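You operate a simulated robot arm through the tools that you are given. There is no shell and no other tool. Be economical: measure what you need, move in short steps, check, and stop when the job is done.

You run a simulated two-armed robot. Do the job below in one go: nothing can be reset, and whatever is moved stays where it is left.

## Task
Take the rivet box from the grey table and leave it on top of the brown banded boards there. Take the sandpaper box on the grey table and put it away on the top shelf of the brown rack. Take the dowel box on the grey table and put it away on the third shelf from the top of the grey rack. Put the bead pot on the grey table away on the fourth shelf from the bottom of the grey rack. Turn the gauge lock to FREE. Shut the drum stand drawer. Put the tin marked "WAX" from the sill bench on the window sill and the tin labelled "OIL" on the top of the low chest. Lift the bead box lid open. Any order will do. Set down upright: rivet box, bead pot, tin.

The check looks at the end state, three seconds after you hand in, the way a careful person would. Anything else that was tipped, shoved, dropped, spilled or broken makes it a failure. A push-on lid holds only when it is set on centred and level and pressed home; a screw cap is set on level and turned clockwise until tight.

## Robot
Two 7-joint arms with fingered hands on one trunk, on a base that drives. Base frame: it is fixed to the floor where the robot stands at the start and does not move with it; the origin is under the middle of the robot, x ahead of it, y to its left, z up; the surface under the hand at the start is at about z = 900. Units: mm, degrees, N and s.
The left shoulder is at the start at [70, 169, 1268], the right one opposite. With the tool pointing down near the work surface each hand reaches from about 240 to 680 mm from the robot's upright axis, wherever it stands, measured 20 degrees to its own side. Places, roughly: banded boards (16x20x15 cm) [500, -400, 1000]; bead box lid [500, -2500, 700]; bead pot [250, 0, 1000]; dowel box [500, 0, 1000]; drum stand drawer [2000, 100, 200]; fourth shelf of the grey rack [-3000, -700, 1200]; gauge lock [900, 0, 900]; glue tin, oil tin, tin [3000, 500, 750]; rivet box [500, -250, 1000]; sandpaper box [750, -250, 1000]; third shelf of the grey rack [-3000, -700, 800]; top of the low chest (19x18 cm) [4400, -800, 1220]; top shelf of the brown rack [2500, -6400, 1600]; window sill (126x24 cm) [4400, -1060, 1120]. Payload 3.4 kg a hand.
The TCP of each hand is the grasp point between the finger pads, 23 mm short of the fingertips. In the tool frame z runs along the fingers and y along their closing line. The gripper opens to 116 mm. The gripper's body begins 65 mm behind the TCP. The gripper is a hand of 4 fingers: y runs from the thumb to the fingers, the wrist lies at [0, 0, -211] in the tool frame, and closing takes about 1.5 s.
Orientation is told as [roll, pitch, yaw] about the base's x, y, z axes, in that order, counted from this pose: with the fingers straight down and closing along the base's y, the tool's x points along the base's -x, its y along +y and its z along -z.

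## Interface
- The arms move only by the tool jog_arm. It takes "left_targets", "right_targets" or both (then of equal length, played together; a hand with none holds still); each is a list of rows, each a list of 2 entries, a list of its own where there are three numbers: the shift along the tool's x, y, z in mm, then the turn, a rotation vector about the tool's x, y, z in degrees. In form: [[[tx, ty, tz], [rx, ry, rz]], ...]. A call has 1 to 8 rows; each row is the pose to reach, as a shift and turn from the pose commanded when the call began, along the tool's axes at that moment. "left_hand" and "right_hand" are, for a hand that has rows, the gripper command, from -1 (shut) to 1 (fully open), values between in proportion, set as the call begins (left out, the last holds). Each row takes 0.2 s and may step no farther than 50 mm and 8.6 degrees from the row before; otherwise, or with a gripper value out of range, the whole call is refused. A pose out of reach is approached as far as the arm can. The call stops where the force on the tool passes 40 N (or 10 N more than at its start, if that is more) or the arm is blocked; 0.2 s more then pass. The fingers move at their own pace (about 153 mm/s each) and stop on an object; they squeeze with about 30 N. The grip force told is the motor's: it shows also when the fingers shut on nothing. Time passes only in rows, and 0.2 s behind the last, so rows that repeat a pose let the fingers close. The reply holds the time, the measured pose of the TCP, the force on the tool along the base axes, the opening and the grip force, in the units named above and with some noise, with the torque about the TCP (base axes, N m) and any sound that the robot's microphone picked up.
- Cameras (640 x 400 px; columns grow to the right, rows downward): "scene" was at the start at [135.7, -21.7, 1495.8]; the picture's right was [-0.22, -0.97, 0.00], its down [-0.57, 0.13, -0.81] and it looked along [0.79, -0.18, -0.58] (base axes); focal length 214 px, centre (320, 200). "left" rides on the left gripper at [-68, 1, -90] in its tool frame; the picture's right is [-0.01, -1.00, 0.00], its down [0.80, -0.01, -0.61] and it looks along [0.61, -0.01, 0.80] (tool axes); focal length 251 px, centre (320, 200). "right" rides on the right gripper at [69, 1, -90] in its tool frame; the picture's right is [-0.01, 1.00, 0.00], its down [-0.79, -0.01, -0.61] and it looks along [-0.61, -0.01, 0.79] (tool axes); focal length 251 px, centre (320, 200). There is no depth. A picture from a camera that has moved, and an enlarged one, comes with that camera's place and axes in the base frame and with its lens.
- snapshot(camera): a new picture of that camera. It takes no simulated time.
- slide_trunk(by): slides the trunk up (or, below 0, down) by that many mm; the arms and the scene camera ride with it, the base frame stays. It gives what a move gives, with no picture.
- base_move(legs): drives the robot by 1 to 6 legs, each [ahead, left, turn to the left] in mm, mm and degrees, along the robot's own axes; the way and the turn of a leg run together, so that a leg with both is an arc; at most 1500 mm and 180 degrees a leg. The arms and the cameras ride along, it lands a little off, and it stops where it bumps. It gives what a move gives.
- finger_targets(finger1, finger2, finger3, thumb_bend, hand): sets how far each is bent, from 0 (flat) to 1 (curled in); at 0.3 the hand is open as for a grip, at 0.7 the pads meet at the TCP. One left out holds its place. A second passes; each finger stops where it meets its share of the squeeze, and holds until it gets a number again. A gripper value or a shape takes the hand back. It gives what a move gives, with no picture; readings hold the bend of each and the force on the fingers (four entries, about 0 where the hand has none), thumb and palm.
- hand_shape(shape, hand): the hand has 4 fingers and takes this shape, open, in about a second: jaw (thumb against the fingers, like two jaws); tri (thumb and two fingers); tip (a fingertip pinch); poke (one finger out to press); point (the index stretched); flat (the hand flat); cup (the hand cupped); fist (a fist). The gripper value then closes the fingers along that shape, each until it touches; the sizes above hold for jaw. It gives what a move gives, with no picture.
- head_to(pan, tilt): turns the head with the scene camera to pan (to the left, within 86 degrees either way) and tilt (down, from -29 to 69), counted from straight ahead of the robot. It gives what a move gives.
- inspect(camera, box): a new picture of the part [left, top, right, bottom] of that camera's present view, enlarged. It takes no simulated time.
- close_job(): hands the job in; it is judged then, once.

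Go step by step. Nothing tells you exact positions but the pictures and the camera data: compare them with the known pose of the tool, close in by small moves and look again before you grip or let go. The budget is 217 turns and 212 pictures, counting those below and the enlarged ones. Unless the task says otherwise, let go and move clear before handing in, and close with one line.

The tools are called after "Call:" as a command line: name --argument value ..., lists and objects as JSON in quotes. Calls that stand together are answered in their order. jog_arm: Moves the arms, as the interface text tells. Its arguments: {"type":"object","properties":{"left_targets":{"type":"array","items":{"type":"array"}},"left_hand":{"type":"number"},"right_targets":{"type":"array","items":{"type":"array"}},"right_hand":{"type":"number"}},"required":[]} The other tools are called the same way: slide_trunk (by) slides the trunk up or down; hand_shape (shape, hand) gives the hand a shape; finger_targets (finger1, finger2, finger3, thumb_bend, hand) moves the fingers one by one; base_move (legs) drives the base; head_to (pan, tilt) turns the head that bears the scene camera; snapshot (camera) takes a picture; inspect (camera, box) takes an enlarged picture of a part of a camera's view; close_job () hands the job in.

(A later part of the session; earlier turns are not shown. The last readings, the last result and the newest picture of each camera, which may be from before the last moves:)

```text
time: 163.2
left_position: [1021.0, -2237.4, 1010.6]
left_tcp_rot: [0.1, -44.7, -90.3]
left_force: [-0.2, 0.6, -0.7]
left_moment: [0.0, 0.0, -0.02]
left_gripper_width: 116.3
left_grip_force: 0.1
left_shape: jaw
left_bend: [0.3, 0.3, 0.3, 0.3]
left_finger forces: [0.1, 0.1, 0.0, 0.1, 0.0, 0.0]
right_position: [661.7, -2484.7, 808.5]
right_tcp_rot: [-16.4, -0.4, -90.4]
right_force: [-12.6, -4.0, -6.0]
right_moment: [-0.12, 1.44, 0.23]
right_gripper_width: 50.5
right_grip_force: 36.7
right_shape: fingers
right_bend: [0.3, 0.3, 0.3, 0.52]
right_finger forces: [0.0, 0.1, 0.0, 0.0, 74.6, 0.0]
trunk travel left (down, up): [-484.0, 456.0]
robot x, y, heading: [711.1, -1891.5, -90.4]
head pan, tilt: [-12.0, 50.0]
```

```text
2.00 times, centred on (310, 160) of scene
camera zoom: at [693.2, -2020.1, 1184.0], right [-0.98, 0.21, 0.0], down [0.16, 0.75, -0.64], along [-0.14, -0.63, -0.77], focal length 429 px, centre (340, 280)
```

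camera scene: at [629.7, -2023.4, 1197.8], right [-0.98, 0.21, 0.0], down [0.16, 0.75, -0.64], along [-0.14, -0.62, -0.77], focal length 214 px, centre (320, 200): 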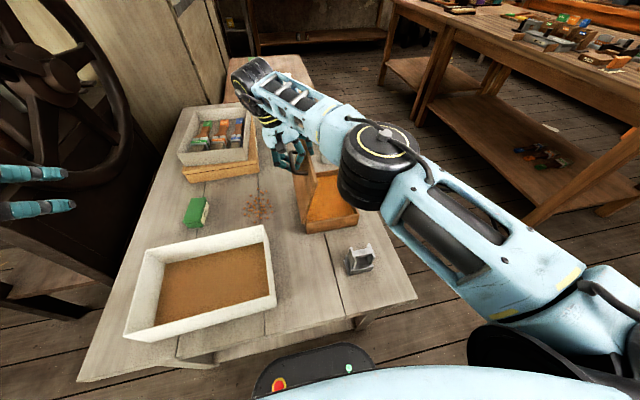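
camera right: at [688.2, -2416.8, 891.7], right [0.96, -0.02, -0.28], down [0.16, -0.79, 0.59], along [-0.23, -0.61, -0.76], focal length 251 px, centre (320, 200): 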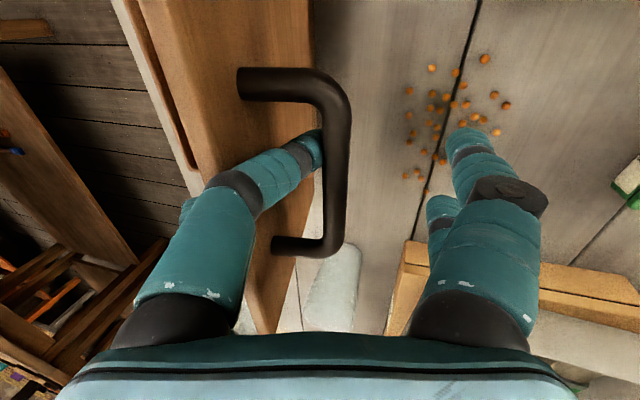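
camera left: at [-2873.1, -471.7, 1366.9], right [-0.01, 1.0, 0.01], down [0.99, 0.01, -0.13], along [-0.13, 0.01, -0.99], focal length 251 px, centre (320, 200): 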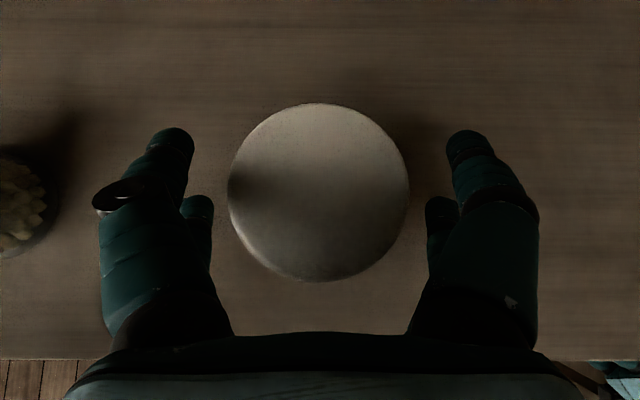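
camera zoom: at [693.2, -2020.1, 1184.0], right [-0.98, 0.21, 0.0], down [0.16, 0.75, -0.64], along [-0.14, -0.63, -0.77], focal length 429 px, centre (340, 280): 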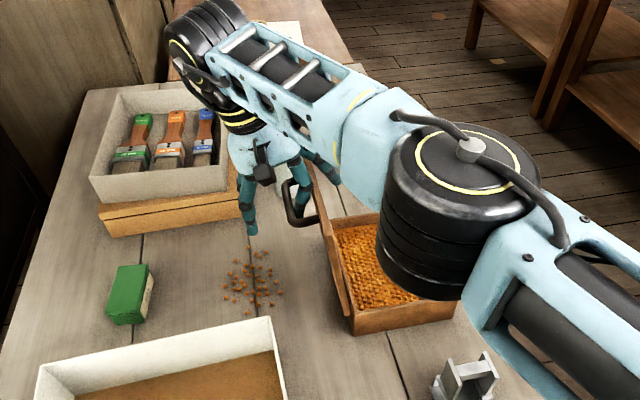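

Now the thumb slides out upward, which also nudges the lid further open.

Call:
jog_arm --right_targets '[[[0, 1, -12], [0, 0, 0]], [[0, 2, -25], [0, 0, 0]], [[0, 3, -40], [0, 0, 0]], [[0, 4, -60], [0, 0, 0]], [[0, 4, -90], [0, 0, 0]]]'

Call:
snapshot --camera "right"

Call:
snapshot --camera "scene"

```text
time: 163.6
left_position: [1020.3, -2241.9, 1009.7]
left_tcp_rot: [0.2, -44.6, -90.5]
left_force: [0.8, 0.5, 0.0]
left_moment: [-0.02, 0.03, 0.01]
left_gripper_width: 115.8
left_grip_force: 0.0
left_shape: jaw
left_bend: [0.3, 0.3, 0.3, 0.3]
left_finger forces: [0.0, 0.1, 0.1, 0.0, 0.0, 0.1]
right_position: [660.1, -2483.8, 810.9]
right_tcp_rot: [-16.7, 0.1, -90.8]
right_force: [-15.8, -6.0, -27.8]
right_moment: [-0.47, 0.77, 0.38]
right_gripper_width: 50.6
right_grip_force: 24.5
right_shape: fingers
right_bend: [0.3, 0.3, 0.3, 0.52]
right_finger forces: [0.0, 0.0, 0.0, 0.0, 50.4, 0.1]
right hand out of reach, approached as far as the arm can: row 1
trunk travel left (down, up): [-484.0, 456.0]
robot x, y, heading: [712.4, -1894.1, -90.3]
head pan, tilt: [-12.0, 50.0]
stopped in row 1 (right hand): the force on the tool passed its limit at 44 N (the readings are from after the stop); the commanded pose is now the measured one
```

```text
109 pictures are left
camera right: at [687.0, -2417.3, 894.7], right [0.96, -0.02, -0.28], down [0.15, -0.8, 0.58], along [-0.24, -0.6, -0.76], focal length 251 px, centre (320, 200)
```

right: 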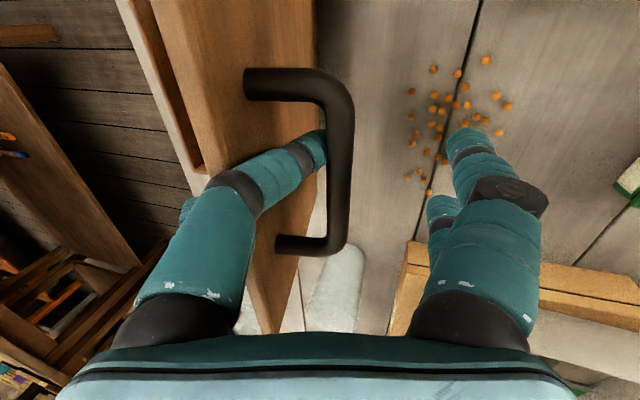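

```text
108 pictures are left
camera scene: at [691.8, -2022.7, 1183.4], right [-0.98, 0.21, 0.0], down [0.17, 0.75, -0.64], along [-0.14, -0.62, -0.77], focal length 214 px, centre (320, 200)
```

scene: 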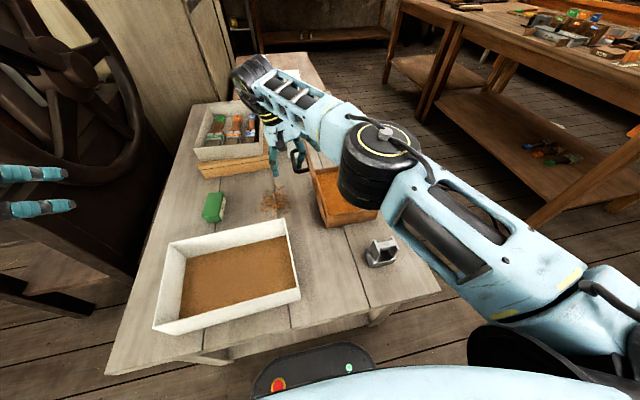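

The thumb is wedged between bar and lid edge. I rotate the hand a few degrees in the opening direction to unload it.

Call:
jog_arm --right_targets '[[[0, 2, 0], [3, 0, 0]], [[0, 4, 0], [6, 0, 0]], [[0, 6, 0], [9, 0, 0]]]'

Call:
snapshot --camera "right"

```text
time: 164.4
left_position: [1019.4, -2244.0, 1009.7]
left_tcp_rot: [0.3, -44.4, -90.4]
left_force: [-0.4, 0.3, -0.2]
left_moment: [0.04, 0.02, 0.0]
left_gripper_width: 115.7
left_grip_force: 0.1
left_shape: jaw
left_bend: [0.3, 0.3, 0.3, 0.3]
left_finger forces: [0.0, 0.0, 0.1, 0.0, 0.1, 0.0]
right_position: [659.6, -2478.6, 809.9]
right_tcp_rot: [-22.3, 0.1, -90.4]
right_force: [-14.0, -21.8, -23.8]
right_moment: [-0.53, 0.8, 0.2]
right_gripper_width: 46.3
right_grip_force: 22.8
right_shape: fingers
right_bend: [0.3, 0.3, 0.3, 0.54]
right_finger forces: [0.0, 0.0, 0.0, 0.0, 45.6, 0.0]
right hand out of reach, approached as far as the arm can: row 1, 2, 3
trunk travel left (down, up): [-484.0, 456.0]
robot x, y, heading: [712.2, -1887.3, -90.3]
head pan, tilt: [-12.0, 50.0]
```

```text
107 pictures are left
camera right: at [695.9, -2411.4, 890.6], right [0.92, -0.02, -0.38], down [0.22, -0.8, 0.56], along [-0.31, -0.6, -0.73], focal length 251 px, centre (320, 200)
```

right: 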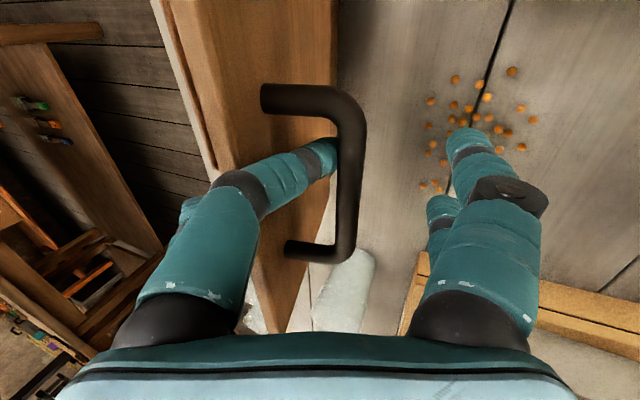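

I unload the thumb slightly and lift straight up with the trunk (parallel to the lid) so the thumb slides out of the arch.

Call:
finger_targets --hand "right" --thumb_bend 0.5

Call:
slide_trunk --by 25

Call:
snapshot --camera "right"

```text
time: 165.4
left_position: [1023.8, -2236.0, 1011.9]
left_tcp_rot: [0.0, -44.9, -90.2]
left_force: [-0.1, 0.0, 0.2]
left_moment: [-0.01, 0.01, 0.01]
left_gripper_width: 115.8
left_grip_force: 0.0
left_shape: jaw
left_bend: [0.3, 0.3, 0.3, 0.3]
left_finger forces: [0.1, 0.0, 0.0, 0.0, 0.0, 0.0]
right_position: [663.2, -2472.2, 814.9]
right_tcp_rot: [-22.5, -0.3, -90.5]
right_force: [0.4, 0.8, 3.1]
right_moment: [-0.09, 0.14, -0.13]
right_gripper_width: 85.1
right_grip_force: 2.1
right_shape: fingers
right_bend: [0.3, 0.3, 0.27, 0.51]
right_finger forces: [0.0, 0.0, 2.8, 0.0, 2.2, 0.0]
trunk travel left (down, up): [-484.0, 456.0]
robot x, y, heading: [711.5, -1888.3, -90.2]
head pan, tilt: [-12.0, 50.0]
```

```text
time: 166.1
left_position: [1022.9, -2237.4, 1035.4]
left_tcp_rot: [-0.1, -44.7, -90.2]
left_force: [-0.1, -0.2, 0.4]
left_moment: [-0.02, 0.01, 0.01]
left_gripper_width: 115.6
left_grip_force: 0.0
left_shape: jaw
left_bend: [0.3, 0.3, 0.3, 0.3]
left_finger forces: [0.0, 0.0, 0.1, 0.1, 0.1, 0.1]
right_position: [663.0, -2472.8, 838.2]
right_tcp_rot: [-22.5, -0.2, -90.5]
right_force: [0.3, 0.0, 0.1]
right_moment: [-0.01, 0.02, -0.02]
right_gripper_width: 87.3
right_grip_force: 0.2
right_shape: fingers
right_bend: [0.3, 0.3, 0.3, 0.5]
right_finger forces: [0.1, 0.0, 0.1, 0.0, 0.0, 0.0]
trunk travel left (down, up): [-509.0, 431.0]
robot x, y, heading: [711.2, -1892.6, -90.3]
head pan, tilt: [-12.0, 50.0]
```

```text
106 pictures are left
camera right: at [699.3, -2405.7, 919.2], right [0.92, -0.02, -0.38], down [0.22, -0.79, 0.57], along [-0.31, -0.61, -0.73], focal length 251 px, centre (320, 200)
```

right: 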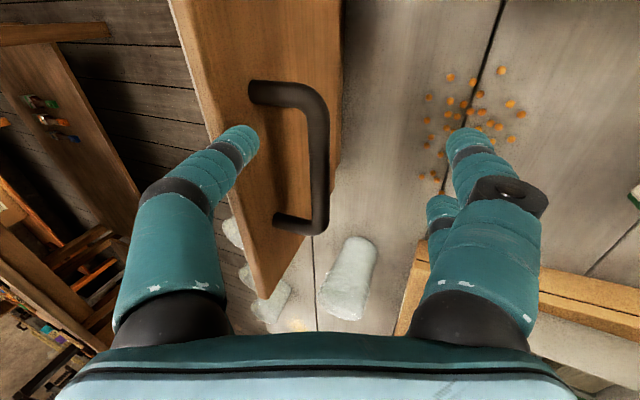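

Freed; the lid stands by itself. I rise clear and check.

Call:
slide_trunk --by 160

Call:
head_to --pan -20 --tilt 45

Call:
snapshot --camera "scene"

Call:
snapshot --camera "right"

```text
time: 167.9
left_position: [1022.5, -2238.1, 1196.4]
left_tcp_rot: [0.0, -44.8, -90.2]
left_force: [-0.4, -0.3, -0.4]
left_moment: [0.03, -0.05, -0.01]
left_gripper_width: 115.9
left_grip_force: 0.1
left_shape: jaw
left_bend: [0.3, 0.3, 0.3, 0.3]
left_finger forces: [0.0, 0.1, 0.1, 0.0, 0.2, 0.1]
right_position: [664.7, -2473.8, 999.0]
right_tcp_rot: [-22.5, -0.1, -90.5]
right_force: [-0.3, -0.4, 0.4]
right_moment: [0.0, 0.02, -0.01]
right_gripper_width: 87.2
right_grip_force: 0.3
right_shape: fingers
right_bend: [0.3, 0.3, 0.3, 0.5]
right_finger forces: [0.0, 0.0, 0.0, 0.0, 0.0, 0.1]
trunk travel left (down, up): [-669.0, 271.0]
robot x, y, heading: [711.6, -1888.6, -90.1]
head pan, tilt: [-12.0, 50.0]
```

```text
time: 168.6
left_position: [1023.6, -2237.7, 1196.2]
left_tcp_rot: [0.0, -44.8, -90.2]
left_force: [0.2, -0.3, 0.1]
left_moment: [-0.02, 0.03, 0.0]
left_gripper_width: 116.0
left_grip_force: 0.0
left_shape: jaw
left_bend: [0.3, 0.3, 0.3, 0.3]
left_finger forces: [0.0, 0.1, 0.1, 0.1, 0.1, 0.0]
right_position: [663.5, -2472.8, 998.1]
right_tcp_rot: [-22.6, -0.1, -90.5]
right_force: [0.2, 0.7, -0.2]
right_moment: [0.0, -0.02, -0.02]
right_gripper_width: 87.0
right_grip_force: 0.1
right_shape: fingers
right_bend: [0.3, 0.3, 0.3, 0.5]
right_finger forces: [0.0, 0.1, 0.1, 0.0, 0.0, 0.1]
trunk travel left (down, up): [-669.0, 271.0]
robot x, y, heading: [714.3, -1891.6, -90.3]
head pan, tilt: [-20.0, 45.0]
```

```text
105 pictures are left
camera scene: at [683.4, -2019.5, 1376.1], right [-0.94, 0.35, 0.0], down [0.24, 0.66, -0.71], along [-0.24, -0.66, -0.71], focal length 214 px, centre (320, 200)
```

scene: 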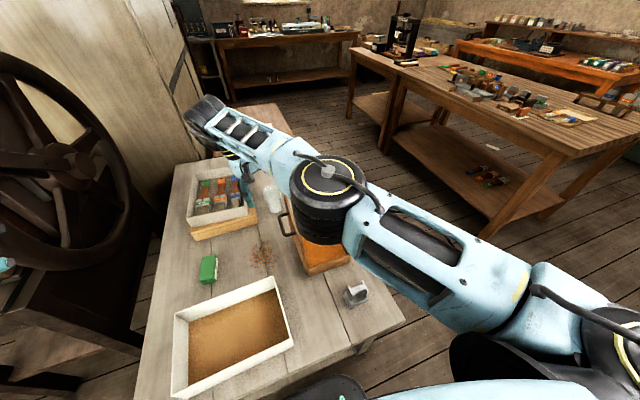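

```text
104 pictures are left
camera right: at [699.3, -2405.4, 1079.3], right [0.92, -0.02, -0.38], down [0.22, -0.79, 0.57], along [-0.31, -0.61, -0.73], focal length 251 px, centre (320, 200)
```

right: 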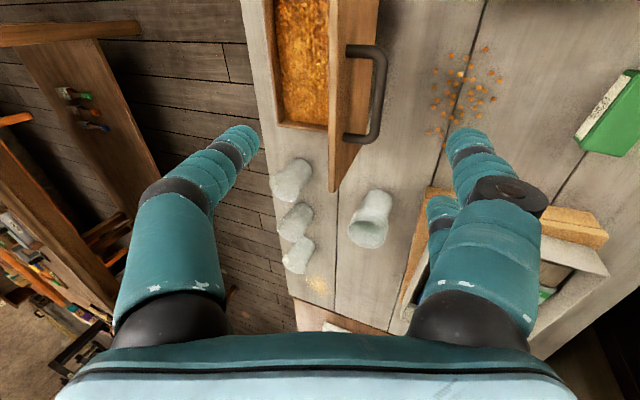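

The lid stays open past vertical. I back away, straighten the right hand and head for the far side of the grey table.

Call:
base_move --legs '[[-590, 0, 0]]'

Call:
jog_arm --right_targets '[[[0, 0, -20], [-8, 0, 0]], [[0, 0, -40], [-16, 0, 0]], [[0, 0, -60], [-22.5, 0, 0]], [[30, -40, -60], [-22.5, 0, 0]], [[60, -80, -60], [-22.5, 0, 0]], [[90, -100, -60], [-22.5, 0, 0]]]' --right_hand 1

Call:
base_move --legs '[[0, 0, -90], [-740, 0, 0]]'

Call:
head_to --pan -60 --tilt 30

Call:
snapshot --camera "scene"

```text
time: 172.0
left_position: [1026.3, -1641.6, 1196.9]
left_tcp_rot: [0.0, -44.8, -89.9]
left_force: [0.0, -0.4, 0.3]
left_moment: [0.01, 0.01, -0.01]
left_gripper_width: 116.1
left_grip_force: 0.1
left_shape: jaw
left_bend: [0.3, 0.3, 0.3, 0.3]
left_finger forces: [0.1, 0.1, 0.0, 0.0, 0.0, 0.0]
right_position: [667.7, -1879.0, 999.3]
right_tcp_rot: [-22.4, -0.1, -90.1]
right_force: [-0.1, 0.9, -0.1]
right_moment: [-0.02, 0.04, -0.01]
right_gripper_width: 87.2
right_grip_force: 0.0
right_shape: fingers
right_bend: [0.3, 0.3, 0.3, 0.5]
right_finger forces: [0.0, 0.1, 0.0, 0.0, 0.1, 0.0]
trunk travel left (down, up): [-669.0, 271.0]
robot x, y, heading: [712.5, -1297.2, -90.0]
head pan, tilt: [-20.0, 45.0]
```

```text
time: 173.4
left_position: [1026.3, -1641.9, 1195.6]
left_tcp_rot: [0.1, -44.8, -89.9]
left_force: [-1.0, -0.6, 0.1]
left_moment: [-0.02, -0.03, -0.03]
left_gripper_width: 115.8
left_grip_force: 0.0
left_shape: jaw
left_bend: [0.3, 0.3, 0.3, 0.3]
left_finger forces: [0.1, 0.0, 0.1, 0.0, 0.0, 0.1]
right_position: [642.7, -1899.3, 1111.8]
right_tcp_rot: [0.1, -0.3, -90.1]
right_force: [0.3, 0.4, 0.6]
right_moment: [-0.01, -0.02, -0.01]
right_gripper_width: 115.7
right_grip_force: 0.0
right_shape: jaw
right_bend: [0.3, 0.3, 0.3, 0.3]
right_finger forces: [0.1, 0.0, 0.0, 0.2, 0.0, 0.0]
right hand out of reach, approached as far as the arm can: row 1, 2, 3, 4, 5, 6
trunk travel left (down, up): [-669.0, 271.0]
robot x, y, heading: [714.4, -1297.7, -89.9]
head pan, tilt: [-20.0, 45.0]
```

```text
time: 181.2
left_position: [1117.5, -1603.5, 1196.5]
left_tcp_rot: [0.0, -44.8, -178.6]
left_force: [0.4, -0.7, 0.2]
left_moment: [-0.02, 0.02, -0.02]
left_gripper_width: 115.9
left_grip_force: 0.0
left_shape: jaw
left_bend: [0.3, 0.3, 0.3, 0.3]
left_finger forces: [0.1, 0.0, 0.0, 0.0, 0.1, 0.0]
right_position: [852.1, -1225.4, 1111.7]
right_tcp_rot: [0.0, -0.2, -178.9]
right_force: [-0.3, 0.1, -0.1]
right_moment: [-0.01, 0.02, 0.02]
right_gripper_width: 115.8
right_grip_force: 0.1
right_shape: jaw
right_bend: [0.3, 0.3, 0.3, 0.3]
right_finger forces: [0.0, 0.0, 0.0, 0.0, 0.0, 0.1]
trunk travel left (down, up): [-669.0, 271.0]
robot x, y, heading: [1458.1, -1279.5, -178.7]
head pan, tilt: [-20.0, 45.0]
```

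```text
time: 182.3
left_position: [1117.4, -1604.1, 1197.0]
left_tcp_rot: [0.0, -44.8, -178.6]
left_force: [-0.4, 1.2, 0.8]
left_moment: [0.0, -0.02, 0.04]
left_gripper_width: 116.1
left_grip_force: 0.0
left_shape: jaw
left_bend: [0.3, 0.3, 0.3, 0.3]
left_finger forces: [0.1, 0.1, 0.1, 0.0, 0.0, 0.0]
right_position: [851.2, -1225.1, 1111.5]
right_tcp_rot: [0.0, -0.2, -178.9]
right_force: [0.0, 0.1, 0.8]
right_moment: [0.0, -0.04, 0.0]
right_gripper_width: 116.3
right_grip_force: 0.0
right_shape: jaw
right_bend: [0.3, 0.3, 0.3, 0.3]
right_finger forces: [0.1, 0.1, 0.1, 0.0, 0.1, 0.0]
trunk travel left (down, up): [-669.0, 271.0]
robot x, y, heading: [1459.2, -1282.9, -178.7]
head pan, tilt: [-60.0, 30.0]
```

```text
103 pictures are left
camera scene: at [1357.6, -1208.2, 1398.8], right [0.85, 0.52, 0.0], down [0.26, -0.43, -0.87], along [-0.45, 0.74, -0.5], focal length 214 px, centre (320, 200)
```

scene: 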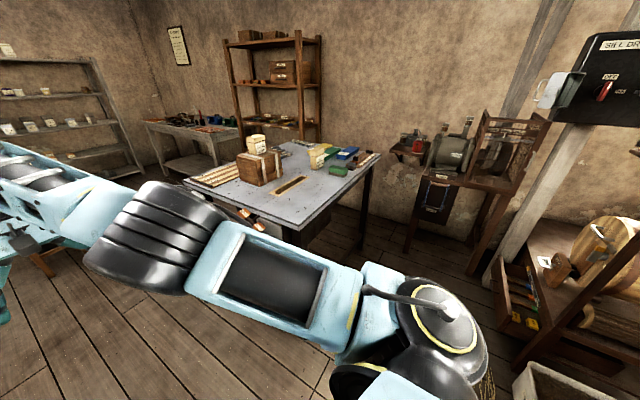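

The table's far side, the open drawer and the gauge are visible. I raise the trunk a little and drive to the table's far side.

Call:
slide_trunk --by 60

Call:
base_move --legs '[[0, 0, -1.3], [150, -600, 0], [0, -500, 0]]'

Call:
head_to --pan 0 --tilt 50

Call:
snapshot --camera "scene"

```text
time: 183.3
left_position: [1118.7, -1603.5, 1256.2]
left_tcp_rot: [0.0, -44.8, -178.6]
left_force: [0.2, 0.7, 0.1]
left_moment: [0.03, 0.0, 0.03]
left_gripper_width: 115.8
left_grip_force: 0.0
left_shape: jaw
left_bend: [0.3, 0.3, 0.3, 0.3]
left_finger forces: [0.0, 0.1, 0.0, 0.1, 0.0, 0.0]
right_position: [851.9, -1225.5, 1172.3]
right_tcp_rot: [0.1, -0.1, -178.9]
right_force: [-0.3, -0.5, -0.7]
right_moment: [0.0, 0.01, 0.0]
right_gripper_width: 115.9
right_grip_force: 0.0
right_shape: jaw
right_bend: [0.3, 0.3, 0.3, 0.3]
right_finger forces: [0.0, 0.0, 0.1, 0.0, 0.0, 0.1]
trunk travel left (down, up): [-729.0, 211.0]
robot x, y, heading: [1453.1, -1283.5, -178.7]
head pan, tilt: [-60.0, 30.0]
```

```text
time: 189.6
left_position: [958.5, -507.9, 1256.0]
left_tcp_rot: [-0.1, -44.8, -179.2]
left_force: [0.2, 1.3, 0.6]
left_moment: [0.01, -0.01, -0.02]
left_gripper_width: 116.0
left_grip_force: 0.2
left_shape: jaw
left_bend: [0.3, 0.3, 0.3, 0.3]
left_finger forces: [0.0, 0.0, 0.0, 0.0, 0.1, 0.0]
right_position: [696.7, -128.3, 1170.9]
right_tcp_rot: [0.0, -0.1, -179.4]
right_force: [0.1, -0.2, 0.0]
right_moment: [0.0, 0.01, -0.02]
right_gripper_width: 116.2
right_grip_force: 0.0
right_shape: jaw
right_bend: [0.3, 0.3, 0.3, 0.3]
right_finger forces: [0.0, 0.1, 0.0, 0.0, 0.0, 0.0]
trunk travel left (down, up): [-729.0, 211.0]
robot x, y, heading: [1298.6, -189.0, -179.3]
head pan, tilt: [-60.0, 30.0]
```

```text
time: 190.9
left_position: [958.2, -506.6, 1256.3]
left_tcp_rot: [0.1, -44.9, -179.4]
left_force: [-0.4, 1.0, 0.0]
left_moment: [0.02, -0.04, 0.01]
left_gripper_width: 115.8
left_grip_force: 0.0
left_shape: jaw
left_bend: [0.3, 0.3, 0.3, 0.3]
left_finger forces: [0.1, 0.1, 0.1, 0.1, 0.1, 0.1]
right_position: [696.7, -126.2, 1170.9]
right_tcp_rot: [-0.1, -0.2, -179.5]
right_force: [-0.7, 0.6, -0.2]
right_moment: [-0.01, 0.01, -0.03]
right_gripper_width: 116.2
right_grip_force: 0.1
right_shape: jaw
right_bend: [0.3, 0.3, 0.3, 0.3]
right_finger forces: [0.0, 0.1, 0.1, 0.0, 0.0, 0.0]
trunk travel left (down, up): [-729.0, 211.0]
robot x, y, heading: [1297.0, -190.0, -179.4]
head pan, tilt: [0.0, 50.0]
```

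```text
102 pictures are left
camera scene: at [1171.9, -193.6, 1429.3], right [-0.01, 1.0, 0.0], down [0.77, 0.01, -0.64], along [-0.64, -0.01, -0.77], focal length 214 px, centre (320, 200)
```

scene: 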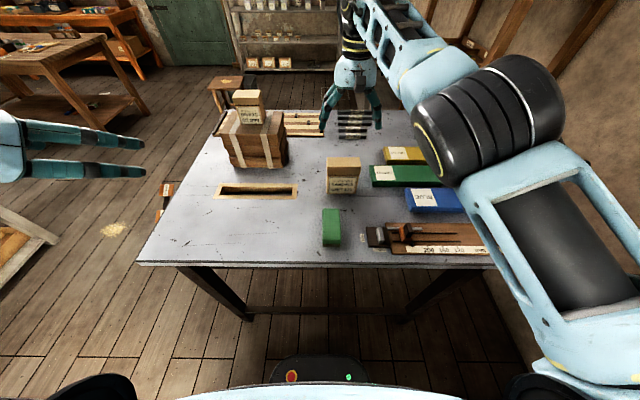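

Good view: sandpaper box with label, green block and gauge. I zoom to read them.

Call:
inspect --camera "scene" --box '[300, 140, 500, 265]'

Call:
snapshot --camera "right"

```text
3.20 times, centred on (400, 202) of scene
camera zoom: at [1171.9, -193.6, 1429.3], right [-0.01, 1.0, 0.0], down [0.77, 0.01, -0.64], along [-0.64, -0.01, -0.77], focal length 686 px, centre (64, 192)
```

zoom: 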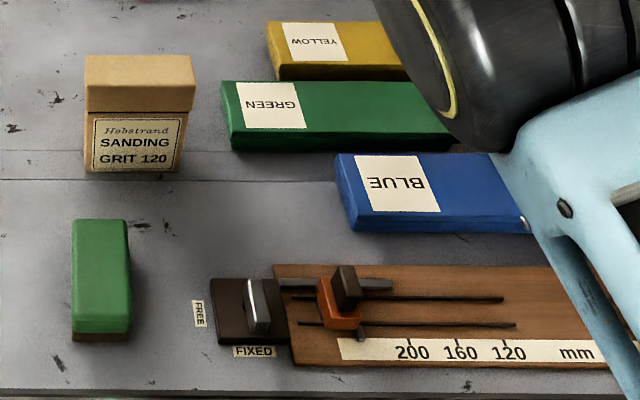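

```text
100 pictures are left
camera right: at [766.3, -126.7, 1258.7], right [0.0, -1.0, 0.0], down [-0.79, 0.0, 0.61], along [-0.61, 0.0, -0.79], focal length 251 px, centre (320, 200)
```

right: 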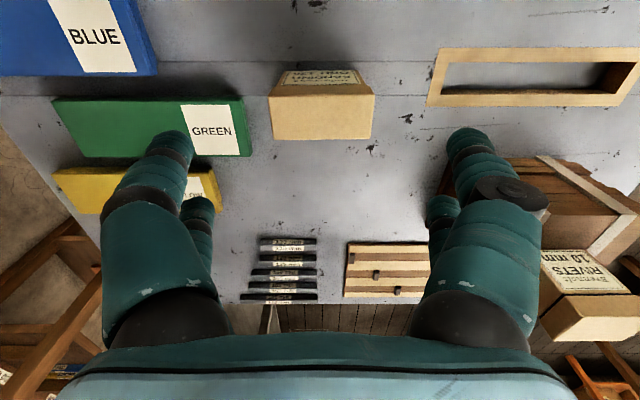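

The box reads "Hobstrand SANDING GRIT 120" – the sandpaper. The gauge lock lever points to FIXED (toward me) and must turn to FREE (−y side). I bring the right hand over it for a close look.

Call:
jog_arm --right_targets '[[[40, -18, 0], [0, 0, 0]], [[80, -36, 0], [0, 0, 0]], [[120, -54, 10], [0, 0, 0]], [[160, -72, 25], [0, 0, 0]], [[193, -86, 50], [0, 0, 0]]]'

Call:
snapshot --camera "right"

Call:
inspect --camera "scene" --box '[350, 215, 430, 260]'

```text
time: 192.1
left_position: [958.6, -508.0, 1256.5]
left_tcp_rot: [0.0, -44.9, -179.2]
left_force: [-0.1, -0.4, 0.3]
left_moment: [0.0, 0.01, -0.01]
left_gripper_width: 115.9
left_grip_force: 0.0
left_shape: jaw
left_bend: [0.3, 0.3, 0.3, 0.3]
left_finger forces: [0.1, 0.1, 0.0, 0.0, 0.1, 0.1]
right_position: [699.1, -115.0, 1187.4]
right_tcp_rot: [-0.1, -0.1, -179.5]
right_force: [0.0, 0.5, 0.4]
right_moment: [-0.01, 0.01, 0.0]
right_gripper_width: 115.9
right_grip_force: 0.0
right_shape: jaw
right_bend: [0.3, 0.3, 0.3, 0.3]
right_finger forces: [0.0, 0.1, 0.1, 0.0, 0.1, 0.1]
right hand out of reach, approached as far as the arm can: row 1, 2, 3, 4, 5
trunk travel left (down, up): [-729.0, 211.0]
robot x, y, heading: [1297.9, -191.3, -179.3]
head pan, tilt: [0.0, 50.0]
```

```text
99 pictures are left
camera right: at [768.3, -115.8, 1275.5], right [0.0, -1.0, 0.0], down [-0.79, 0.0, 0.61], along [-0.61, 0.0, -0.79], focal length 251 px, centre (320, 200)
```

right: 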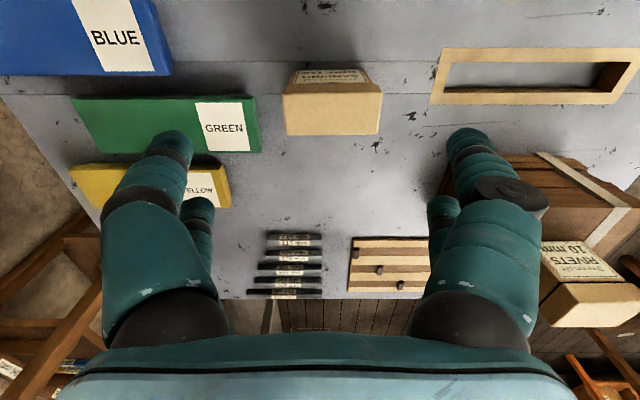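

```text
8.00 times, centred on (390, 238) of scene
camera zoom: at [1171.9, -193.8, 1429.3], right [-0.01, 1.0, 0.0], down [0.77, 0.01, -0.64], along [-0.64, -0.01, -0.77], focal length 1716 px, centre (-240, -100)
```

zoom: 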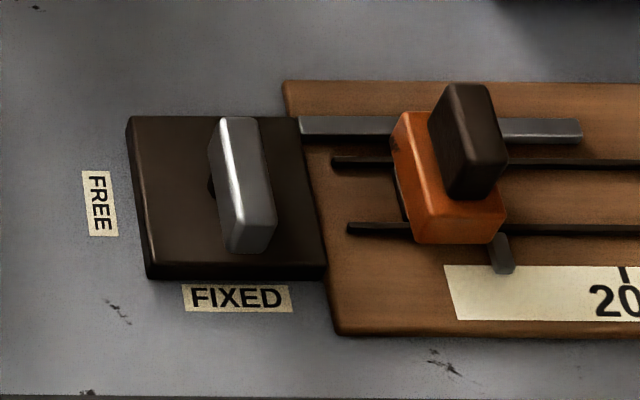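

The lever is a grey bar on a pivot knob. The right arm seems stuck against a limit; I try a simple move toward the robot and up.

Call:
jog_arm --right_targets '[[[20, 0, -20], [0, 0, 0]], [[50, 0, -40], [0, 0, 0]], [[90, 0, -50], [0, 0, 0]], [[130, 0, -50], [0, 0, 0]]]'

Call:
snapshot --camera "scene"

```text
time: 193.1
left_position: [957.6, -508.0, 1255.4]
left_tcp_rot: [-0.1, -44.8, -179.2]
left_force: [0.0, 0.1, -0.2]
left_moment: [0.01, 0.04, -0.03]
left_gripper_width: 115.8
left_grip_force: 0.2
left_shape: jaw
left_bend: [0.3, 0.3, 0.3, 0.3]
left_finger forces: [0.0, 0.1, 0.1, 0.0, 0.2, 0.1]
right_position: [742.5, -166.1, 1250.3]
right_tcp_rot: [-0.1, -0.2, -179.7]
right_force: [0.1, -0.3, 1.0]
right_moment: [0.05, 0.05, -0.03]
right_gripper_width: 116.2
right_grip_force: 0.1
right_shape: jaw
right_bend: [0.3, 0.3, 0.3, 0.3]
right_finger forces: [0.1, 0.0, 0.1, 0.0, 0.1, 0.1]
right hand out of reach, approached as far as the arm can: row 1, 2, 3, 4
trunk travel left (down, up): [-729.0, 211.0]
robot x, y, heading: [1299.8, -188.3, -179.0]
head pan, tilt: [0.0, 50.0]
```

```text
97 pictures are left
camera scene: at [1172.0, -195.0, 1429.3], right [-0.01, 1.0, 0.0], down [0.77, 0.01, -0.64], along [-0.64, -0.01, -0.77], focal length 214 px, centre (320, 200)
```

scene: 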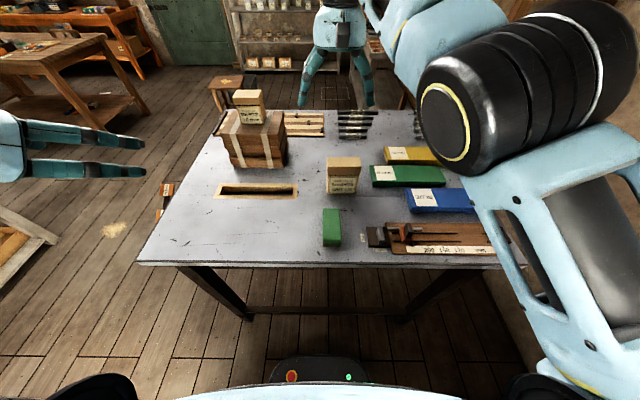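

Right arm is still limited in this wrist configuration. I try shifting it outward to its own side to see if it frees up.

Call:
jog_arm --right_targets '[[[0, -40, 0], [0, 0, 0]], [[0, -80, 0], [0, 0, 0]], [[0, -120, 0], [0, 0, 0]], [[0, -160, 0], [0, 0, 0]]]'

Call:
jog_arm --right_targets '[[[0, 0, 0], [0, 8, 0]], [[0, 0, 0], [0, 16, 0]], [[0, 0, 0], [0, 24, 0]]]'

```text
time: 194.1
left_position: [957.6, -501.6, 1256.5]
left_tcp_rot: [0.3, -44.8, -179.6]
left_force: [0.8, -0.3, -0.2]
left_moment: [-0.05, 0.03, 0.04]
left_gripper_width: 115.8
left_grip_force: 0.0
left_shape: jaw
left_bend: [0.3, 0.3, 0.3, 0.3]
left_finger forces: [0.1, 0.0, 0.1, 0.0, 0.0, 0.0]
right_position: [703.6, -6.1, 1258.2]
right_tcp_rot: [0.3, -0.1, -179.6]
right_force: [-0.1, 0.7, -0.3]
right_moment: [-0.05, -0.02, -0.01]
right_gripper_width: 116.0
right_grip_force: 0.0
right_shape: jaw
right_bend: [0.3, 0.3, 0.3, 0.3]
right_finger forces: [0.0, 0.0, 0.0, 0.0, 0.0, 0.0]
right hand out of reach, approached as far as the arm can: row 1, 2, 3, 4
trunk travel left (down, up): [-729.0, 211.0]
robot x, y, heading: [1300.0, -189.0, -179.1]
head pan, tilt: [0.0, 50.0]
```

```text
time: 194.9
left_position: [958.8, -509.6, 1255.6]
left_tcp_rot: [-0.2, -44.8, -179.2]
left_force: [-0.5, 0.0, -0.2]
left_moment: [0.04, 0.03, 0.01]
left_gripper_width: 115.7
left_grip_force: 0.1
left_shape: jaw
left_bend: [0.3, 0.3, 0.3, 0.3]
left_finger forces: [0.0, 0.0, 0.0, 0.0, 0.1, 0.0]
right_position: [794.0, -25.0, 1222.9]
right_tcp_rot: [-0.1, 21.6, -179.6]
right_force: [1.1, -0.9, 1.1]
right_moment: [-0.01, 0.02, -0.01]
right_gripper_width: 116.1
right_grip_force: 0.1
right_shape: jaw
right_bend: [0.3, 0.3, 0.3, 0.3]
right_finger forces: [0.0, 0.0, 0.0, 0.1, 0.0, 0.0]
right hand out of reach, approached as far as the arm can: row 1, 2, 3
trunk travel left (down, up): [-729.0, 211.0]
robot x, y, heading: [1299.8, -192.6, -179.6]
head pan, tilt: [0.0, 50.0]
```

The right wrist is in a wound-up configuration. I unwind it by reversing the earlier rotations (point left, roll back, yaw back), well above the table.

Call:
jog_arm --right_targets '[[[0, 0, -10], [0, -8, 0]], [[0, 0, -20], [0, -16, 0]], [[0, 0, -30], [0, -22, 0]]]'

Call:
jog_arm --right_targets '[[[0, 0, 0], [8, 0, 0]], [[0, 0, 0], [16, 0, 0]], [[0, 0, 0], [24, 0, 0]], [[0, 0, 0], [32, 0, 0]], [[0, 0, 0], [40, 0, 0]], [[0, 0, 0], [48, 0, 0]], [[0, 0, 0], [56, 0, 0]]]'

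Call:
snapshot --camera "scene"

```text
time: 195.7
left_position: [958.6, -506.5, 1256.5]
left_tcp_rot: [0.0, -44.8, -179.2]
left_force: [-0.2, 0.9, 0.1]
left_moment: [0.0, 0.0, 0.02]
left_gripper_width: 115.9
left_grip_force: 0.0
left_shape: jaw
left_bend: [0.3, 0.3, 0.3, 0.3]
left_finger forces: [0.1, 0.0, 0.1, 0.0, 0.0, 0.0]
right_position: [780.3, -21.4, 1249.6]
right_tcp_rot: [0.1, 1.7, -179.6]
right_force: [0.0, -0.6, -0.1]
right_moment: [0.01, 0.02, 0.01]
right_gripper_width: 116.1
right_grip_force: 0.0
right_shape: jaw
right_bend: [0.3, 0.3, 0.3, 0.3]
right_finger forces: [0.0, 0.0, 0.1, 0.0, 0.0, 0.0]
trunk travel left (down, up): [-729.0, 211.0]
robot x, y, heading: [1300.6, -190.6, -179.0]
head pan, tilt: [0.0, 50.0]
```

```text
time: 197.3
left_position: [956.5, -508.9, 1255.7]
left_tcp_rot: [0.0, -44.8, -179.3]
left_force: [0.6, -0.7, 0.9]
left_moment: [-0.01, 0.01, 0.0]
left_gripper_width: 115.6
left_grip_force: 0.1
left_shape: jaw
left_bend: [0.3, 0.3, 0.3, 0.3]
left_finger forces: [0.0, 0.0, 0.1, 0.0, 0.1, 0.0]
right_position: [780.2, -23.7, 1249.7]
right_tcp_rot: [-56.3, 1.8, -179.5]
right_force: [0.0, -0.2, -1.3]
right_moment: [-0.01, 0.0, 0.0]
right_gripper_width: 116.1
right_grip_force: 0.0
right_shape: jaw
right_bend: [0.3, 0.3, 0.3, 0.3]
right_finger forces: [0.0, 0.0, 0.0, 0.0, 0.0, 0.0]
trunk travel left (down, up): [-729.0, 211.0]
robot x, y, heading: [1296.6, -192.1, -179.3]
head pan, tilt: [0.0, 50.0]
```

```text
96 pictures are left
camera scene: at [1171.7, -195.1, 1429.3], right [-0.01, 1.0, 0.0], down [0.77, 0.01, -0.64], along [-0.64, -0.01, -0.77], focal length 214 px, centre (320, 200)
```

scene: 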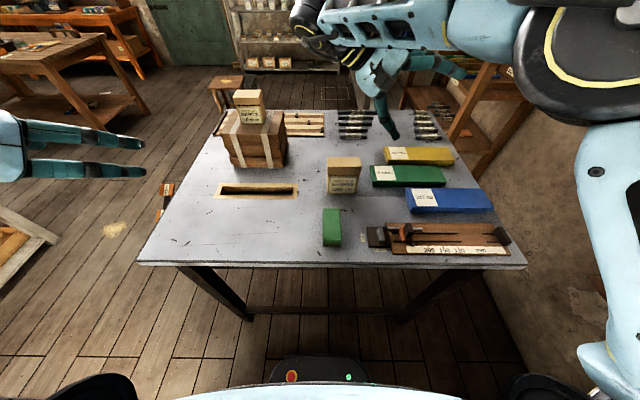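

That turned the wrong way, but the arm now tracks commands properly again (the earlier commanded pose had simply been far out of reach). I rotate back and move over the gauge.

Call:
jog_arm --right_targets '[[[0, 0, 0], [-8, 0, 0]], [[0, 0, 0], [-16, 0, 0]], [[0, 0, 0], [-24, 0, 0]], [[0, 0, 0], [-32, 0, 0]], [[0, 0, 0], [-40, 0, 0]], [[0, 0, 0], [-48, 0, 0]], [[0, 0, 0], [-56, -1.7, 0]]]'

Call:
jog_arm --right_targets '[[[30, 0, 20], [0, 0, 0]], [[60, 5, 50], [0, 0, 0]], [[90, 10, 80], [0, 0, 0]], [[110, 12, 110], [0, 0, 0]]]'

Call:
snapshot --camera "right"

```text
time: 198.9
left_position: [958.3, -505.0, 1255.8]
left_tcp_rot: [0.2, -44.8, -179.4]
left_force: [0.0, 0.0, 0.0]
left_moment: [-0.01, -0.02, -0.01]
left_gripper_width: 116.1
left_grip_force: 0.0
left_shape: jaw
left_bend: [0.3, 0.3, 0.3, 0.3]
left_finger forces: [0.1, 0.0, 0.1, 0.0, 0.0, 0.0]
right_position: [780.9, -19.4, 1250.3]
right_tcp_rot: [0.1, 0.4, -178.8]
right_force: [0.5, -0.7, -0.3]
right_moment: [0.01, 0.0, -0.02]
right_gripper_width: 116.2
right_grip_force: 0.0
right_shape: jaw
right_bend: [0.3, 0.3, 0.3, 0.3]
right_finger forces: [0.0, 0.0, 0.0, 0.0, 0.1, 0.0]
trunk travel left (down, up): [-729.0, 211.0]
robot x, y, heading: [1298.6, -192.0, -179.2]
head pan, tilt: [0.0, 50.0]
```

```text
time: 199.9
left_position: [958.3, -506.5, 1256.6]
left_tcp_rot: [0.1, -44.8, -179.4]
left_force: [0.4, -0.3, -0.6]
left_moment: [-0.03, -0.04, -0.02]
left_gripper_width: 116.0
left_grip_force: 0.0
left_shape: jaw
left_bend: [0.3, 0.3, 0.3, 0.3]
left_finger forces: [0.0, 0.0, 0.0, 0.0, 0.1, 0.0]
right_position: [891.6, -29.4, 1139.6]
right_tcp_rot: [0.0, 0.2, -178.7]
right_force: [-0.6, -0.3, 0.5]
right_moment: [0.0, 0.02, 0.0]
right_gripper_width: 115.9
right_grip_force: 0.2
right_shape: jaw
right_bend: [0.3, 0.3, 0.3, 0.3]
right_finger forces: [0.0, 0.0, 0.1, 0.0, 0.0, 0.0]
trunk travel left (down, up): [-729.0, 211.0]
robot x, y, heading: [1296.9, -187.4, -179.2]
head pan, tilt: [0.0, 50.0]
```

```text
95 pictures are left
camera right: at [959.8, -29.9, 1228.6], right [0.01, -1.0, 0.0], down [-0.8, -0.01, 0.6], along [-0.6, -0.01, -0.8], focal length 251 px, centre (320, 200)
```

right: 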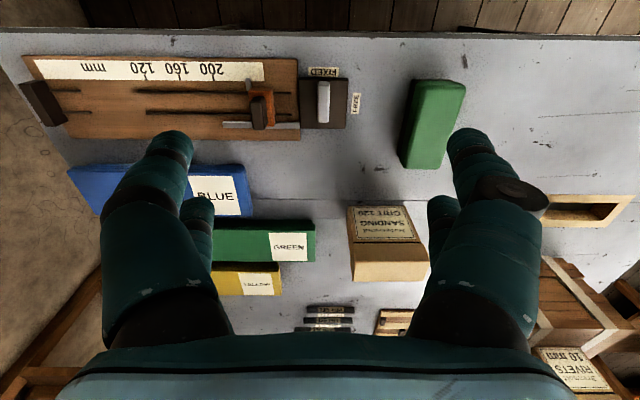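

The lever is a ~50×13 mm bar at [875,−36], top z≈926, aligned with x. I narrow the grip and come down above it.

Call:
jog_arm --right_targets '[[[-8, 3, 40], [0, 0, -0.8]], [[-16.6, 6.6, 80], [0, 0, -1.2]], [[-16.6, 6.6, 120], [0, 0, -1.2]], [[-16.6, 6.6, 139], [0, 0, -1.2]], [[-16.6, 6.6, 139], [0, 0, -1.2]]]' --right_hand -0.45

Call:
snapshot --camera "right"

Call:
inspect --camera "scene" --box '[320, 170, 460, 265]'

```text
time: 201.1
left_position: [957.8, -505.9, 1256.4]
left_tcp_rot: [-0.1, -44.8, -179.2]
left_force: [-0.1, -0.3, 0.1]
left_moment: [-0.01, 0.02, -0.01]
left_gripper_width: 116.0
left_grip_force: 0.0
left_shape: jaw
left_bend: [0.3, 0.3, 0.3, 0.3]
left_finger forces: [0.1, 0.0, 0.0, 0.1, 0.0, 0.0]
right_position: [874.5, -37.0, 1001.3]
right_tcp_rot: [-0.1, 0.4, -177.5]
right_force: [0.1, -0.1, -0.8]
right_moment: [-0.01, -0.01, 0.0]
right_gripper_width: 31.9
right_grip_force: 0.0
right_shape: jaw
right_bend: [0.73, 0.73, 0.73, 0.77]
right_finger forces: [0.0, 0.0, 0.0, 0.1, 0.0, 0.0]
trunk travel left (down, up): [-729.0, 211.0]
robot x, y, heading: [1299.2, -190.8, -179.2]
head pan, tilt: [0.0, 50.0]
```

```text
94 pictures are left
camera right: at [942.8, -36.6, 1090.0], right [0.03, -1.0, 0.0], down [-0.8, -0.03, 0.6], along [-0.6, -0.02, -0.8], focal length 251 px, centre (320, 200)
```

right: 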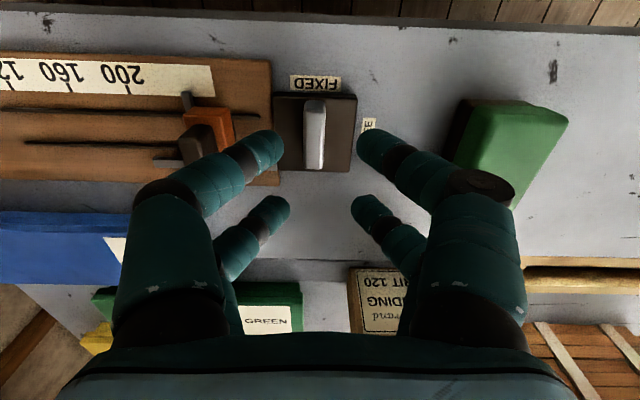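

```text
4.21 times, centred on (390, 218) of scene
camera zoom: at [1172.1, -193.9, 1429.3], right [-0.01, 1.0, 0.0], down [0.77, 0.01, -0.64], along [-0.64, -0.01, -0.77], focal length 903 px, centre (25, 126)
```

zoom: 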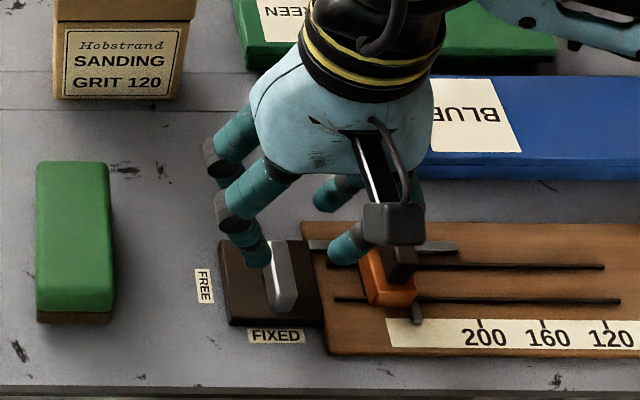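

The fingers straddle the lever nicely. I descend to grip height.

Call:
jog_arm --right_targets '[[[1, 0, 20], [0, 0, -1.5]], [[2, 0, 36], [0, 0, -2]], [[2, 0, 46], [0, 0, -2]], [[2, 0, 52], [0, 0, -2]], [[2, 0, 57], [0, 0, -2]]]'

Call:
snapshot --camera "right"

Call:
inspect --camera "scene" --box '[340, 190, 440, 265]'

```text
time: 202.3
left_position: [957.6, -507.4, 1256.1]
left_tcp_rot: [0.0, -44.9, -179.3]
left_force: [0.6, 0.3, -1.0]
left_moment: [0.01, 0.03, -0.04]
left_gripper_width: 116.2
left_grip_force: 0.0
left_shape: jaw
left_bend: [0.3, 0.3, 0.3, 0.3]
left_finger forces: [0.1, 0.0, 0.1, 0.0, 0.1, 0.0]
right_position: [877.1, -37.4, 944.2]
right_tcp_rot: [0.1, 0.3, -175.6]
right_force: [0.1, 0.6, -0.4]
right_moment: [0.0, -0.01, -0.02]
right_gripper_width: 32.0
right_grip_force: 0.1
right_shape: jaw
right_bend: [0.73, 0.73, 0.73, 0.77]
right_finger forces: [0.1, 0.0, 0.0, 0.1, 0.1, 0.1]
trunk travel left (down, up): [-729.0, 211.0]
robot x, y, heading: [1298.2, -191.8, -179.4]
head pan, tilt: [0.0, 50.0]
```

```text
92 pictures are left
camera right: at [945.2, -33.9, 1033.4], right [0.07, -1.0, 0.0], down [-0.8, -0.05, 0.6], along [-0.6, -0.04, -0.8], focal length 251 px, centre (320, 200)
```

right: 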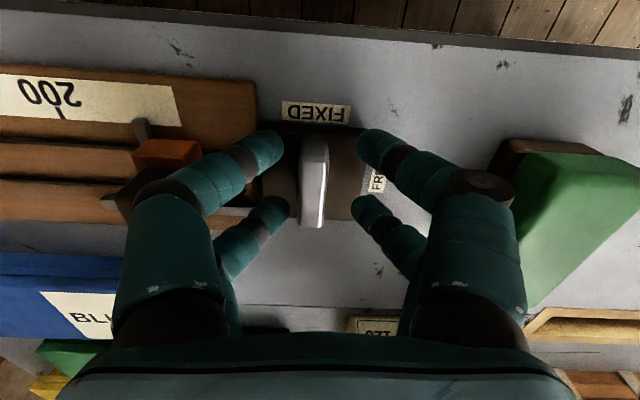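

```text
5.33 times, centred on (390, 228) of scene
camera zoom: at [1171.9, -193.7, 1429.3], right [-0.01, 1.0, 0.0], down [0.77, 0.01, -0.64], along [-0.64, -0.01, -0.77], focal length 1144 px, centre (-53, 53)
```

zoom: 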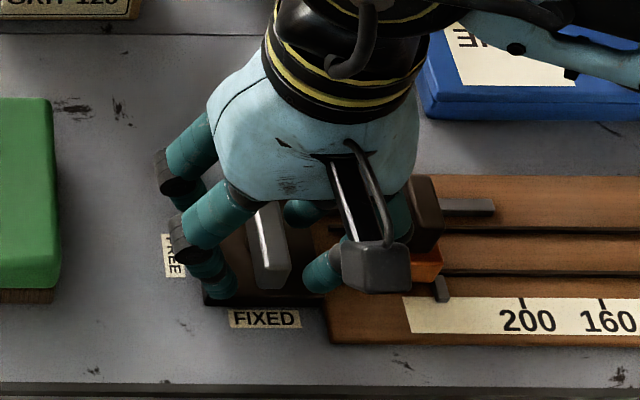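

The fingers flank the lever. I go 5 mm lower and close.

Call:
jog_arm --right_targets '[[[0, 0, 3], [0, 0, 0]], [[0, 0, 6], [0, 0, 0]]]'

Call:
jog_arm --right_targets '[[[0, 0, 0], [0, 0, 0]], [[0, 0, 0], [0, 0, 0]], [[0, 0, 0], [0, 0, 0]], [[0, 0, 0], [0, 0, 0]]]' --right_hand -1

Call:
snapshot --camera "right"

```text
time: 202.9
left_position: [957.7, -506.8, 1257.3]
left_tcp_rot: [-0.1, -44.8, -179.4]
left_force: [0.4, 0.6, -0.1]
left_moment: [0.0, 0.03, 0.0]
left_gripper_width: 115.4
left_grip_force: 0.0
left_shape: jaw
left_bend: [0.3, 0.3, 0.3, 0.3]
left_finger forces: [0.0, 0.0, 0.0, 0.0, 0.0, 0.0]
right_position: [877.9, -37.7, 937.8]
right_tcp_rot: [0.1, 0.4, -175.6]
right_force: [-0.2, 1.1, 0.0]
right_moment: [-0.02, 0.0, -0.03]
right_gripper_width: 32.5
right_grip_force: 0.2
right_shape: jaw
right_bend: [0.73, 0.73, 0.73, 0.77]
right_finger forces: [0.1, 0.1, 0.0, 0.0, 0.0, 0.0]
trunk travel left (down, up): [-729.0, 211.0]
robot x, y, heading: [1299.6, -188.6, -179.4]
head pan, tilt: [0.0, 50.0]
```

```text
time: 203.9
left_position: [959.2, -506.4, 1254.5]
left_tcp_rot: [0.0, -44.8, -179.3]
left_force: [0.6, -0.1, 0.1]
left_moment: [-0.02, -0.01, -0.02]
left_gripper_width: 115.6
left_grip_force: 0.0
left_shape: jaw
left_bend: [0.3, 0.3, 0.3, 0.3]
left_finger forces: [0.1, 0.0, 0.0, 0.0, 0.1, 0.0]
right_position: [877.9, -38.0, 938.3]
right_tcp_rot: [0.0, 0.4, -175.6]
right_force: [2.9, 1.1, -5.0]
right_moment: [0.0, -0.06, 0.01]
right_gripper_width: 9.9
right_grip_force: 30.2
right_shape: jaw
right_bend: [0.71, 0.7, 0.73, 0.75]
right_finger forces: [27.5, 26.6, 27.0, 0.1, 26.5, 0.0]
trunk travel left (down, up): [-729.0, 211.0]
robot x, y, heading: [1295.3, -193.4, -179.2]
head pan, tilt: [0.0, 50.0]
```

```text
90 pictures are left
camera right: at [945.6, -33.8, 1026.4], right [0.07, -1.0, 0.0], down [-0.8, -0.05, 0.6], along [-0.6, -0.04, -0.8], focal length 251 px, centre (320, 200)
```

right: 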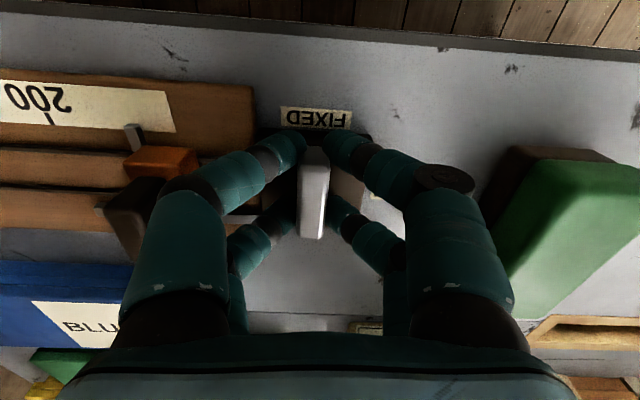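

Gripped. I turn it clockwise seen from above (toward FREE), first 40°.

Call:
jog_arm --right_targets '[[[0, 0, 0], [0, 0, 8]], [[0, 0, 0], [0, 0, 16]], [[0, 0, 0], [0, 0, 24]], [[0, 0, 0], [0, 0, 32]], [[0, 0, 0], [0, 0, 40]]]'

Call:
snapshot --camera "right"

```text
time: 205.1
left_position: [960.6, -510.4, 1257.2]
left_tcp_rot: [-0.1, -45.0, -179.1]
left_force: [-0.8, -0.3, -0.1]
left_moment: [-0.07, -0.02, -0.01]
left_gripper_width: 115.8
left_grip_force: 0.1
left_shape: jaw
left_bend: [0.3, 0.3, 0.3, 0.3]
left_finger forces: [0.0, 0.1, 0.0, 0.0, 0.1, 0.1]
right_position: [873.6, -41.8, 937.1]
right_tcp_rot: [0.9, 0.6, 147.7]
right_force: [11.2, -19.5, 29.9]
right_moment: [-0.2, -0.14, 0.04]
right_gripper_width: 9.7
right_grip_force: 30.1
right_shape: jaw
right_bend: [0.71, 0.7, 0.73, 0.76]
right_finger forces: [36.9, 35.2, 30.6, 0.1, 30.8, 0.1]
right hand out of reach, approached as far as the arm can: row 5
trunk travel left (down, up): [-729.0, 211.0]
robot x, y, heading: [1299.2, -190.6, -179.2]
head pan, tilt: [0.0, 50.0]
stopped in row 5 (right hand): the force on the tool passed its limit at 59 N (the readings are from after the stop); the commanded pose is now the measured one
```

```text
89 pictures are left
camera right: at [931.8, -78.7, 1025.3], right [-0.54, -0.84, 0.02], down [-0.67, 0.44, 0.6], along [-0.51, 0.31, -0.8], focal length 251 px, centre (320, 200)
```

right: 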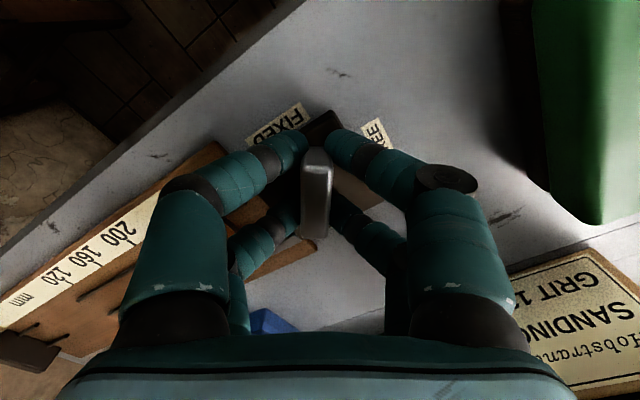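

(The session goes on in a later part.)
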